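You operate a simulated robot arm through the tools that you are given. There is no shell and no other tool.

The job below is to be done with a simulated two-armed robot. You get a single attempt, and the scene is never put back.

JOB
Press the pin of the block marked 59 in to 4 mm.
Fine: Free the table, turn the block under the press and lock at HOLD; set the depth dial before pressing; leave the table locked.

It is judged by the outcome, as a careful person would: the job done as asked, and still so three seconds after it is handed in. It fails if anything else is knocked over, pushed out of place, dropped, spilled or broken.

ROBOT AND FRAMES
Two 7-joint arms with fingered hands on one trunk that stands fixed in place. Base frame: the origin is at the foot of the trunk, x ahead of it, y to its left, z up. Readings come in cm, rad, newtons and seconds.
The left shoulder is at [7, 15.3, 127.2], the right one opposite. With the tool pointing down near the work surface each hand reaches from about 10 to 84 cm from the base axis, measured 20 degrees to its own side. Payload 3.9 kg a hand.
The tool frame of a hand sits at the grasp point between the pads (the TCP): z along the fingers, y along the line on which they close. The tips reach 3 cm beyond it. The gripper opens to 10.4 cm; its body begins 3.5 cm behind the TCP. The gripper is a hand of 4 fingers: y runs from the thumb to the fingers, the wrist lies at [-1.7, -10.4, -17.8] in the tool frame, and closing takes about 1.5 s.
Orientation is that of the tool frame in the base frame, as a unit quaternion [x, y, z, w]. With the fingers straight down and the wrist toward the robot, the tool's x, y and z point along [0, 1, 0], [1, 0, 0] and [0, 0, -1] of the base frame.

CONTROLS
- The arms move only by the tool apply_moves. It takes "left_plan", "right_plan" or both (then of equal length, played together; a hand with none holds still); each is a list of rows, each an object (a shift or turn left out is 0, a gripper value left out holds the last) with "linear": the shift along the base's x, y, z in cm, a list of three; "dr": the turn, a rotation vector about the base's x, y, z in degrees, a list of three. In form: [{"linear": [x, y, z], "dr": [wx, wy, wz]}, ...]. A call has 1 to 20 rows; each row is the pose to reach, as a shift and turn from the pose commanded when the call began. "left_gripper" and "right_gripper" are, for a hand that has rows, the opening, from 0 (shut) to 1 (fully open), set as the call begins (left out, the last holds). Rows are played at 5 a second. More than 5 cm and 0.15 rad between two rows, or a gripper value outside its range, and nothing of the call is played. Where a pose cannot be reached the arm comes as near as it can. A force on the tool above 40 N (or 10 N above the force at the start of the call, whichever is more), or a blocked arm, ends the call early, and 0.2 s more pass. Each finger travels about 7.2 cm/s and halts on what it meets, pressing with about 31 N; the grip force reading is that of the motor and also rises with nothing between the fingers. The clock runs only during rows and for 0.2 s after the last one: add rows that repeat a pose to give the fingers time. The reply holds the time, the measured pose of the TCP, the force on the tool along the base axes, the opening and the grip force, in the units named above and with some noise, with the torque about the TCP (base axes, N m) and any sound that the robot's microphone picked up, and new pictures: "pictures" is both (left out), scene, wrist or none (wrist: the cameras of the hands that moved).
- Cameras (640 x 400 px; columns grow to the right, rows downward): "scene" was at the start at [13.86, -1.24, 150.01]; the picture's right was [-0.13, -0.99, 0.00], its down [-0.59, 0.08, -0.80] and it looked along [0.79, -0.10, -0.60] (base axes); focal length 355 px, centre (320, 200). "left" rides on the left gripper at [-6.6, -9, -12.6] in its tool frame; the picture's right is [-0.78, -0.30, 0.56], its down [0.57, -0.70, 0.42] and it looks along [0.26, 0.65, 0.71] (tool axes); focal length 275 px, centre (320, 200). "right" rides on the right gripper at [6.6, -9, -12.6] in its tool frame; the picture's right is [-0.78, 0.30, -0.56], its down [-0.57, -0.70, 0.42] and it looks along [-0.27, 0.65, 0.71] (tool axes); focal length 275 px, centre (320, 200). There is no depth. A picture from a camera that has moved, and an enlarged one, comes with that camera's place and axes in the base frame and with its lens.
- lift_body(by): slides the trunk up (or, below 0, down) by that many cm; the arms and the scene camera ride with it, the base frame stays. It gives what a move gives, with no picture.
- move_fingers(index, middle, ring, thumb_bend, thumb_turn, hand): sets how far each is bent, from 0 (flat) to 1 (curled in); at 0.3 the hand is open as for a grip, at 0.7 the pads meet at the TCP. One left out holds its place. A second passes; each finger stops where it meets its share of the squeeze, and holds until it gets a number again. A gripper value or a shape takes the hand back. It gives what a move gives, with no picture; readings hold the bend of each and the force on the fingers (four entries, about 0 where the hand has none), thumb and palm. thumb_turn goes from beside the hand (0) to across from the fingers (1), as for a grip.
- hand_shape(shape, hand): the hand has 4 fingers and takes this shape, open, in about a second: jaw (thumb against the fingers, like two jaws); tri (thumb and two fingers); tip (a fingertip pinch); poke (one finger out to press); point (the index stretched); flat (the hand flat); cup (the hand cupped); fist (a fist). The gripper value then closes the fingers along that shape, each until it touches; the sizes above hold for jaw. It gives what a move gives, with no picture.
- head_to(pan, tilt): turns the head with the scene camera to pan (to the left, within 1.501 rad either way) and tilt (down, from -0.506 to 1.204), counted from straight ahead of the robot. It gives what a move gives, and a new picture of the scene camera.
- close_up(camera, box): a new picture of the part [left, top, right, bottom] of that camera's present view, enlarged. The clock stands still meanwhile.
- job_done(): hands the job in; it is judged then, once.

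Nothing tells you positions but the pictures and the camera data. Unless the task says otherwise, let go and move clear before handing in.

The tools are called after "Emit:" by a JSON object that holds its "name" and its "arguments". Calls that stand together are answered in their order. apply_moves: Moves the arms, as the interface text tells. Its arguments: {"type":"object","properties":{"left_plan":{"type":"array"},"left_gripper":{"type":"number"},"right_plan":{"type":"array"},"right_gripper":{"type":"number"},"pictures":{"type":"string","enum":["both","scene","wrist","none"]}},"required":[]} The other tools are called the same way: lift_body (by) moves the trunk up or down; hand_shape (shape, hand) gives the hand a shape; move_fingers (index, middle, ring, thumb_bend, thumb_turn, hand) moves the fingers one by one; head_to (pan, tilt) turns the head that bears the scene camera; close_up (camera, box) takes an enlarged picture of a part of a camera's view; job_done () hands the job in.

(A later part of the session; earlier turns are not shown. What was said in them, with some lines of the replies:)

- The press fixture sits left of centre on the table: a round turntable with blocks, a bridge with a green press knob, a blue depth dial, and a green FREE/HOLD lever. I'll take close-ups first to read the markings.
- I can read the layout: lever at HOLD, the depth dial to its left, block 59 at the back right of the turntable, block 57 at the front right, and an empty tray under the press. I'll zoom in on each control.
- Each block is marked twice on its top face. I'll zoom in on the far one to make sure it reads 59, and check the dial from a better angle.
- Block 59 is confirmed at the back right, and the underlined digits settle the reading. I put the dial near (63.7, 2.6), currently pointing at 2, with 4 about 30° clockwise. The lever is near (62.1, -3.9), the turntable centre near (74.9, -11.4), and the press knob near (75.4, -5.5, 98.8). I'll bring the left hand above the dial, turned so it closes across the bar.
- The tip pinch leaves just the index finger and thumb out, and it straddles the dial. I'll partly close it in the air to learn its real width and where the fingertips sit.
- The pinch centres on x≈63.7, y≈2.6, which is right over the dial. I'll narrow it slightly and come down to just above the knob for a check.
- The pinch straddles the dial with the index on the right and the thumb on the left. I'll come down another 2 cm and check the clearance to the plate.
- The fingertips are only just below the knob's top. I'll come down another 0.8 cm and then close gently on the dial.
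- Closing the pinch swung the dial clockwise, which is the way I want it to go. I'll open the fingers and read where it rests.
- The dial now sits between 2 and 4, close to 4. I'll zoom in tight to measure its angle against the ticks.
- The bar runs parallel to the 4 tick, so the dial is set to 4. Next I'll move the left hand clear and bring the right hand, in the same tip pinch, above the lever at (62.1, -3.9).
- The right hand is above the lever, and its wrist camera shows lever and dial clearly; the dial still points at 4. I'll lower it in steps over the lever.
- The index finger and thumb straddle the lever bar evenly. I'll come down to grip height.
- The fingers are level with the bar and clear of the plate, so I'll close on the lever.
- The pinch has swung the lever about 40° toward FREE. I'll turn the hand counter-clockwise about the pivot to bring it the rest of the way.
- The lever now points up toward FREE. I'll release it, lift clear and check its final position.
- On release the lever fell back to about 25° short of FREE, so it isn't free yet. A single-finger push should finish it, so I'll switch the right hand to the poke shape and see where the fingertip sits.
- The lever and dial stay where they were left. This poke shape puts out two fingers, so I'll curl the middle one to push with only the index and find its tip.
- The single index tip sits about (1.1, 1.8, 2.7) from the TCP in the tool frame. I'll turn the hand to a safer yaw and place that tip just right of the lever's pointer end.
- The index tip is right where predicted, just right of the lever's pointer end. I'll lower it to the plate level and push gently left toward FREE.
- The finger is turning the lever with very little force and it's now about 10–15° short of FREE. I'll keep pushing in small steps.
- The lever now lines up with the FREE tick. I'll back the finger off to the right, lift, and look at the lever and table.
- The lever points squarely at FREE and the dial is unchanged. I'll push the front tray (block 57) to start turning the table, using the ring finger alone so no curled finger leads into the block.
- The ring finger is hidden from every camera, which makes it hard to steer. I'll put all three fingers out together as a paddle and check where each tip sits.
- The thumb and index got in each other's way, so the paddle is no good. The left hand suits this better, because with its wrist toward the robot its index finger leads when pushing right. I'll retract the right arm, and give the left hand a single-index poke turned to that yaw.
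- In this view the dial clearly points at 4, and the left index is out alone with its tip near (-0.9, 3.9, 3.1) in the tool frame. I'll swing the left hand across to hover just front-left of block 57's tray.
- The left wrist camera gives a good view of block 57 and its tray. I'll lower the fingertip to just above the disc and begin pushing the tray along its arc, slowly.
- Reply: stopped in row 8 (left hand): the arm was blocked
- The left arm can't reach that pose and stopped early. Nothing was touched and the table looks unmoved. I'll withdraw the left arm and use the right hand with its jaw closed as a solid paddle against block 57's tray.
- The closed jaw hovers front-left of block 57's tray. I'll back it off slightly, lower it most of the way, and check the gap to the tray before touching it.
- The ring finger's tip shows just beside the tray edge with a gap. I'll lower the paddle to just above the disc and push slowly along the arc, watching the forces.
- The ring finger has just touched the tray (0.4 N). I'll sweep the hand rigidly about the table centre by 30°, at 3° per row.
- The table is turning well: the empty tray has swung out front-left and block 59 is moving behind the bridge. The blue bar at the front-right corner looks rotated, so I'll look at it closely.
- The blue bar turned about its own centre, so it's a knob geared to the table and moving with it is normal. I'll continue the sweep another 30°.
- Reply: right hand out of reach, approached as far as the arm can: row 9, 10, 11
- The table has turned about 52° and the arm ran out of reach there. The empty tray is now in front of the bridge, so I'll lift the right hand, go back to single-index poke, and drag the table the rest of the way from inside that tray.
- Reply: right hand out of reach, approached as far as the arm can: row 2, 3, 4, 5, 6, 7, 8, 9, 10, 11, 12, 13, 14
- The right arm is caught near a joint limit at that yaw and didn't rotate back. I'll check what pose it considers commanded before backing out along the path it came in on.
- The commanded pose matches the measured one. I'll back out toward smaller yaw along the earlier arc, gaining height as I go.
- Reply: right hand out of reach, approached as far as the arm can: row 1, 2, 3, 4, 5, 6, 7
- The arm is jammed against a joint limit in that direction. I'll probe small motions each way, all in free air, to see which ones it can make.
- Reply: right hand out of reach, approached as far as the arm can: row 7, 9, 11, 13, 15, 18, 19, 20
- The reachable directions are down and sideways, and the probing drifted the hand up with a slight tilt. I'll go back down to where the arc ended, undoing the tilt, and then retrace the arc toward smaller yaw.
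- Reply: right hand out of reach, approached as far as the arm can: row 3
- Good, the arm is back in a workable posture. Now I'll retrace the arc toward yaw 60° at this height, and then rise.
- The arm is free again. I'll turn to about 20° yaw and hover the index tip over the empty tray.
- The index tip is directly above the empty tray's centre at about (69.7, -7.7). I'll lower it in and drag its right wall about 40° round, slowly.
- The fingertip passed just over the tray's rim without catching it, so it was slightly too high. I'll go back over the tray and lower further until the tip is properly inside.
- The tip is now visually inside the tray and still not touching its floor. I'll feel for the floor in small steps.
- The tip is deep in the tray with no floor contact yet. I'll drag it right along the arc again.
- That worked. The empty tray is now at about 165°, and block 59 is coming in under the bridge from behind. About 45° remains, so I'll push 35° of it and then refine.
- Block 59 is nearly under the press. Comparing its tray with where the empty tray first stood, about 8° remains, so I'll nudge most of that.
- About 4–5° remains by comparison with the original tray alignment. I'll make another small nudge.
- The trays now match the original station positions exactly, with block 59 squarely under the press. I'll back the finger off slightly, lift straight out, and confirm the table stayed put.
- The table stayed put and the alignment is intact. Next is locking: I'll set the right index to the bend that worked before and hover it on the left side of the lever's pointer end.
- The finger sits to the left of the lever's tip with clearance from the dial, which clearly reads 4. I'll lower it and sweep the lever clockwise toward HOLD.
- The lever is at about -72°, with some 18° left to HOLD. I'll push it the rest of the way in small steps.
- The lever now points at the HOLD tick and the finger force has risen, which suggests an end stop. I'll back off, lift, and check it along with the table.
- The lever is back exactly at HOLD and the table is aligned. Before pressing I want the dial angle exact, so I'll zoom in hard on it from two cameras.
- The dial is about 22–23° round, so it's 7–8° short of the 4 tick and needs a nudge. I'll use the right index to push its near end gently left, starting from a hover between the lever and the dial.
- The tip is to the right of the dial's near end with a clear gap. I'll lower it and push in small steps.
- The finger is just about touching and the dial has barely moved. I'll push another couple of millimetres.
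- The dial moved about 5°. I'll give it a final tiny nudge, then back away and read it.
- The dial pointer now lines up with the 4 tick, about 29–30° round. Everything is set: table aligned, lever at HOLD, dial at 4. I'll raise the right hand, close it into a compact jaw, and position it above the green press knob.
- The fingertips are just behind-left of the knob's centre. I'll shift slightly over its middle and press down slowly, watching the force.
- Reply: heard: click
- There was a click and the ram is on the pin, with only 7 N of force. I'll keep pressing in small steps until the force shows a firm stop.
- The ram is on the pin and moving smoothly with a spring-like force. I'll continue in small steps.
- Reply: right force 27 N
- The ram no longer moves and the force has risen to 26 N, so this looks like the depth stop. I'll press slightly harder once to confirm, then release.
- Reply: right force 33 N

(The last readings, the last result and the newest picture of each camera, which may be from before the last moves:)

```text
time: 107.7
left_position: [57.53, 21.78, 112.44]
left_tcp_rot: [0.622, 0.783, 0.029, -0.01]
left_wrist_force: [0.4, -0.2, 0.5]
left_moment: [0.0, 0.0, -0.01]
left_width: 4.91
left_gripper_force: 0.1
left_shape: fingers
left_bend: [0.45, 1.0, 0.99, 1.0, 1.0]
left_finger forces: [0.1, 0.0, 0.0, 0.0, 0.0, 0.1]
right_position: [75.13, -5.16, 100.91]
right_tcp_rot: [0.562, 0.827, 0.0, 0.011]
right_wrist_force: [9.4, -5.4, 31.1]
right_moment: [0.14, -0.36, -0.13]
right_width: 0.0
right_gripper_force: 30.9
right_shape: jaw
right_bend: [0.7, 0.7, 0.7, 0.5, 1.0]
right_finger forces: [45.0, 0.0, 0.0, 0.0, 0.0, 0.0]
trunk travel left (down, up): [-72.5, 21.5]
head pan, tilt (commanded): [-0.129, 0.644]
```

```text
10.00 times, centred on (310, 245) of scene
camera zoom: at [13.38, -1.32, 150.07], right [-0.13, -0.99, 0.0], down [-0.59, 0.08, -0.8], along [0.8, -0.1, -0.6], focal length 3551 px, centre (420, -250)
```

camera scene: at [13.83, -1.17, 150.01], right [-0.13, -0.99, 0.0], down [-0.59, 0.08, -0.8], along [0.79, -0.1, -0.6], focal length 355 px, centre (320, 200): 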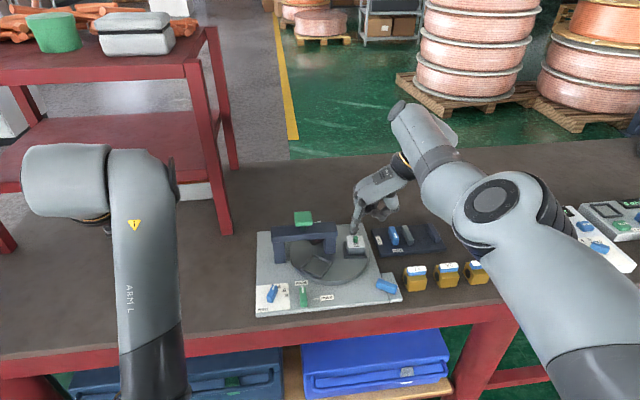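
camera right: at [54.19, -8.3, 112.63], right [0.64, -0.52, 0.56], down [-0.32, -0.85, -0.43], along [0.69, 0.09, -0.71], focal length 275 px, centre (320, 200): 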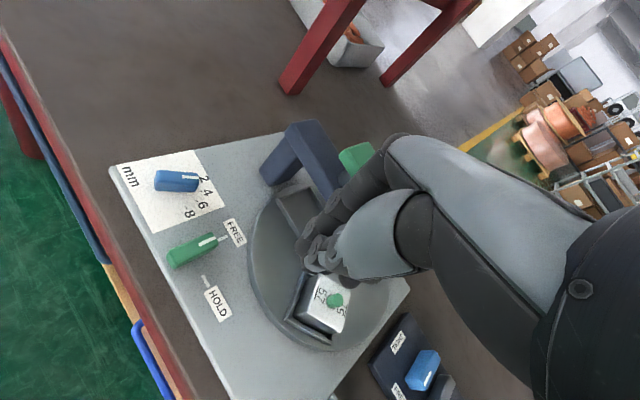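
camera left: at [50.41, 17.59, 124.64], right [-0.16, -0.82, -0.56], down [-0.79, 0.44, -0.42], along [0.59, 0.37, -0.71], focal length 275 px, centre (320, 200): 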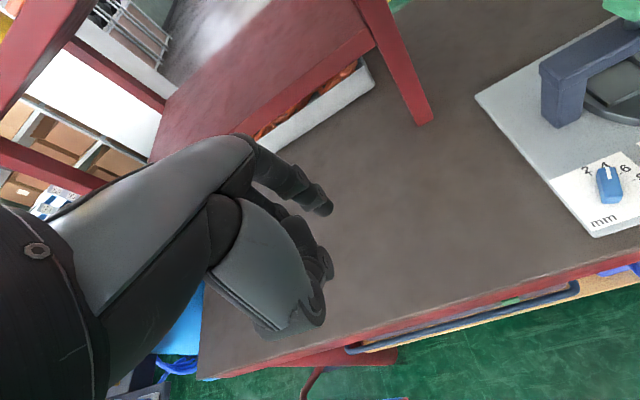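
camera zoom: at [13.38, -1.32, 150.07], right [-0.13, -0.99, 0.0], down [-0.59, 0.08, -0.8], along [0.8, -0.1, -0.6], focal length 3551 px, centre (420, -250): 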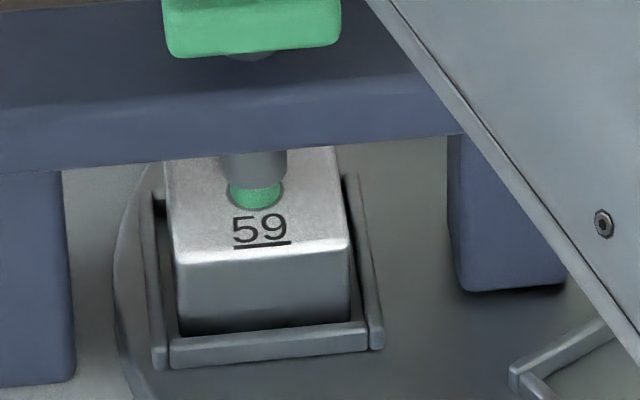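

The ram didn't move at all at 31 N, so it's against the depth stop. I'll lift off and inspect the pin.

Emit:
{"name": "apply_moves", "arguments": {"right_plan": [{"linear": [0, 0, 0.5]}, {"linear": [0, 0, 1.5]}, {"linear": [0, 0, 3]}, {"linear": [0, 0, 6]}, {"linear": [-2, -1, 9]}, {"linear": [-5, -3, 11]}, {"linear": [-8, -6, 12]}, {"linear": [-10, -10, 12]}, {"linear": [-12, -14, 12]}, {"linear": [-14, -18, 12]}, {"linear": [-16, -22, 12]}], "pictures": "none"}}

Emit:
{"name": "close_up", "arguments": {"camera": "scene", "box": [250, 200, 410, 320]}}

Emit:
{"name": "close_up", "arguments": {"camera": "scene", "box": [290, 225, 330, 265]}}

Emit:
{"name": "close_up", "arguments": {"camera": "scene", "box": [325, 205, 365, 245]}}

Emit:
{"name": "close_up", "arguments": {"camera": "left", "box": [540, 0, 640, 100]}}

```text
time: 110.1
left_position: [57.84, 21.61, 112.28]
left_tcp_rot: [0.621, 0.783, 0.029, -0.012]
left_wrist_force: [-0.2, -1.3, 0.8]
left_moment: [-0.05, 0.01, 0.02]
left_width: 4.89
left_gripper_force: 0.0
left_shape: fingers
left_bend: [0.45, 1.0, 0.99, 1.0, 1.0]
left_finger forces: [0.0, 0.0, 0.0, 0.0, 0.1, 0.1]
right_position: [59.09, -27.36, 112.04]
right_tcp_rot: [0.562, 0.827, -0.004, 0.007]
right_wrist_force: [0.5, -0.9, -0.6]
right_moment: [0.05, -0.04, -0.03]
right_width: 0.0
right_gripper_force: 30.8
right_shape: jaw
right_bend: [0.7, 0.7, 0.7, 0.5, 1.0]
right_finger forces: [0.1, 0.0, 0.1, 0.0, 0.0, 0.1]
trunk travel left (down, up): [-72.5, 21.5]
head pan, tilt (commanded): [-0.129, 0.644]
```

```text
3.33 times, centred on (330, 260) of scene
camera zoom: at [13.75, -1.46, 150.02], right [-0.13, -0.99, 0.0], down [-0.59, 0.08, -0.8], along [0.79, -0.1, -0.6], focal length 1184 px, centre (287, 0)
```

zoom: 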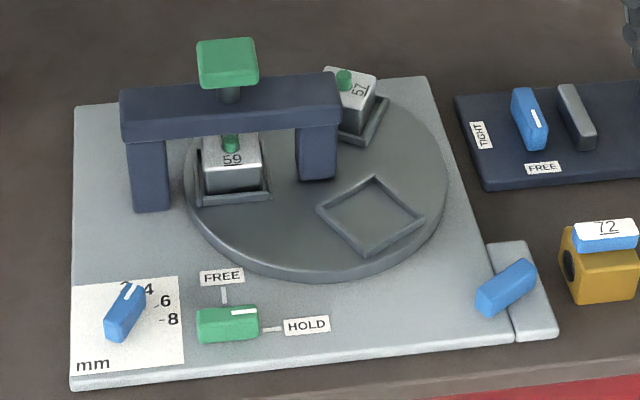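

```text
10.00 times, centred on (310, 245) of scene
camera zoom: at [13.75, -1.46, 150.02], right [-0.13, -0.99, 0.0], down [-0.59, 0.08, -0.8], along [0.79, -0.1, -0.6], focal length 3551 px, centre (420, -250)
```

zoom: 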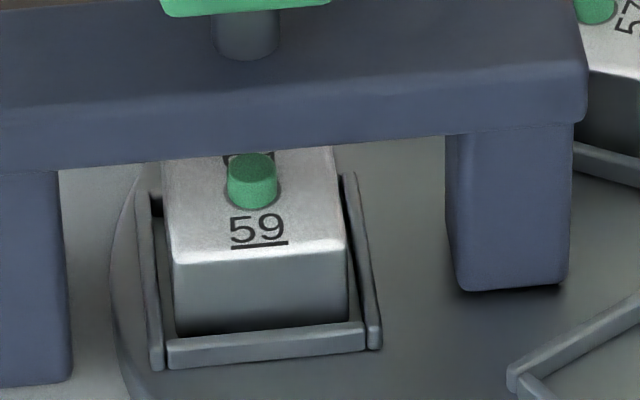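

```text
10.00 times, centred on (345, 225) of scene
camera zoom: at [13.75, -1.46, 150.02], right [-0.13, -0.99, 0.0], down [-0.59, 0.08, -0.8], along [0.79, -0.1, -0.6], focal length 3551 px, centre (70, -50)
```

zoom: 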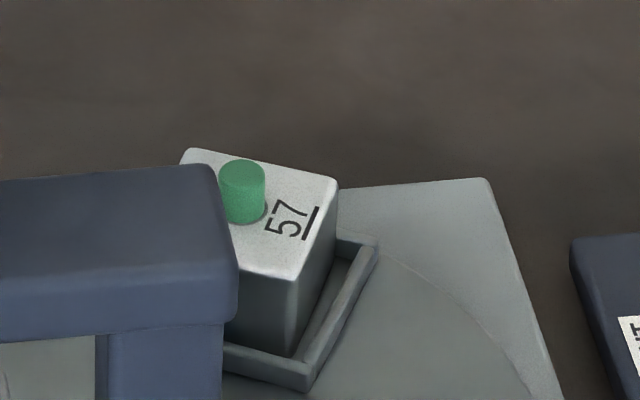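

```text
4.00 times, centred on (590, 50) of left
camera zoom: at [50.31, 12.44, 124.16], right [-0.1, -0.79, -0.61], down [-0.81, 0.42, -0.41], along [0.58, 0.45, -0.68], focal length 1101 px, centre (-760, 800)
```

zoom: 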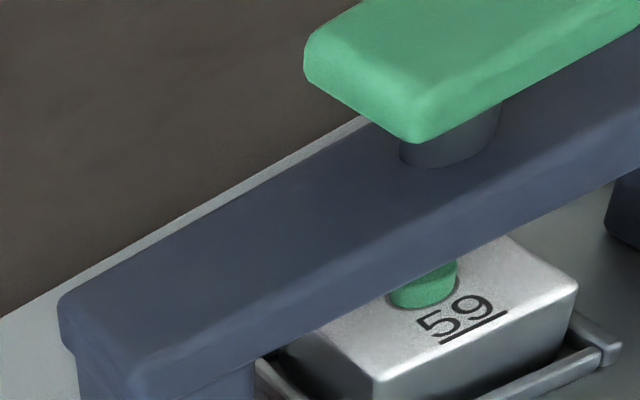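

Block 59's pin now stands about 0.71 cm proud against 1.11 cm for the untouched 57, so it has gone in 4 mm. The lever is at HOLD, the table hasn't moved and the dial is at 4. I'll take one last overall look before handing in.

Emit:
{"name": "apply_moves", "arguments": {"right_plan": [{"linear": [-2, -3, 2]}, {"linear": [-4, -6, 4]}, {"linear": [-4, -6, 4]}], "right_gripper": 0.5, "pictures": "scene"}}

Emit:
{"name": "close_up", "arguments": {"camera": "scene", "box": [260, 276, 340, 316]}}

```text
time: 110.9
left_position: [57.96, 21.88, 112.08]
left_tcp_rot: [0.622, 0.783, 0.026, -0.012]
left_wrist_force: [0.1, 1.0, -0.9]
left_moment: [-0.03, 0.01, 0.01]
left_width: 4.88
left_gripper_force: 0.0
left_shape: fingers
left_bend: [0.45, 1.0, 0.99, 1.0, 1.0]
left_finger forces: [0.1, 0.1, 0.0, 0.1, 0.0, 0.0]
right_position: [55.16, -32.82, 116.34]
right_tcp_rot: [0.563, 0.827, -0.006, 0.006]
right_wrist_force: [0.2, 0.5, 1.0]
right_moment: [-0.05, -0.03, 0.03]
right_width: 5.15
right_gripper_force: 0.1
right_shape: jaw
right_bend: [0.74, 0.45, 0.41, 0.69, 1.0]
right_finger forces: [0.0, 0.1, 0.0, 0.0, 0.0, 0.0]
trunk travel left (down, up): [-72.5, 21.5]
head pan, tilt (commanded): [-0.129, 0.644]
camera scene: at [13.96, -1.08, 150.0], right [-0.13, -0.99, 0.0], down [-0.6, 0.08, -0.8], along [0.79, -0.1, -0.6], focal length 355 px, centre (320, 200)
```

scene: 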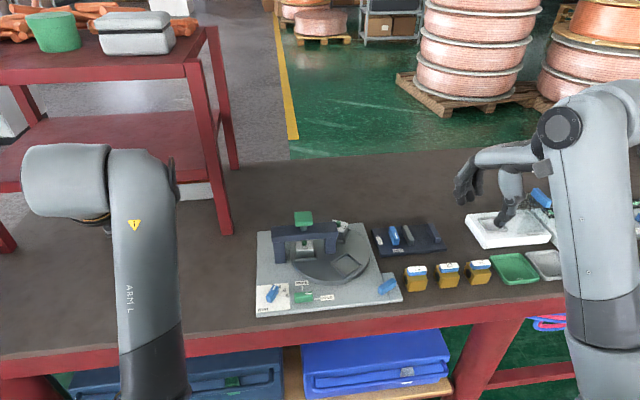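

```text
8.00 times, centred on (300, 296) of scene
camera zoom: at [13.96, -1.08, 150.0], right [-0.13, -0.99, 0.0], down [-0.6, 0.08, -0.8], along [0.79, -0.1, -0.6], focal length 2841 px, centre (480, -568)
```

zoom: 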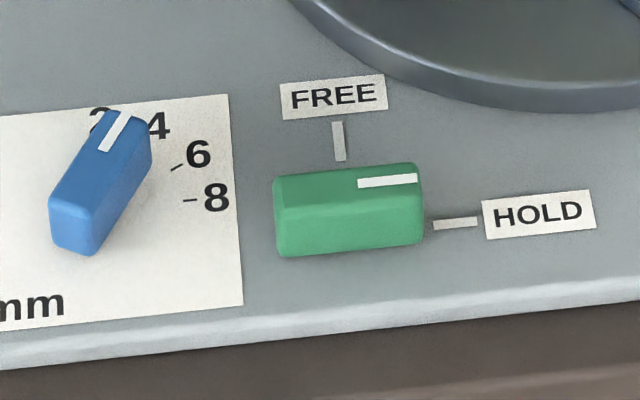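

The pin of block 59 is in about 4 mm, the dial is at 4, the table is locked at HOLD, both hands are clear and nothing else has been moved. I'm handing the job in.

Emit:
{"name": "job_done", "arguments": {}}

```text
The job is handed in.
```

I pressed the pin of block 59 in to about 4 mm and handed the job in. From the pictures, the pin stands about 0.71 cm proud against 1.11 cm for the untouched pin on block 57, so the figure could be off by around half a millimetre.

- **Table:** I freed it, turned it about 120° until block 59 sat squarely under the press, and locked it again. The lever is at HOLD and the table did not move during pressing.
- **Depth dial:** I set it to 4 before pressing. By the pictures its pointer is within a degree or two of the 4 tick.
- **Press:** The ram stopped against something firm. It did not move at about 31 N, which I took to be the depth stop.
- **Other things on the table:** The blue bar at the front-right corner of the plate has turned. I think it is geared to the table, because it moved as the table turned and my hands were not near it. I saw nothing else moved or knocked over.

Both hands are empty and clear of the fixture.
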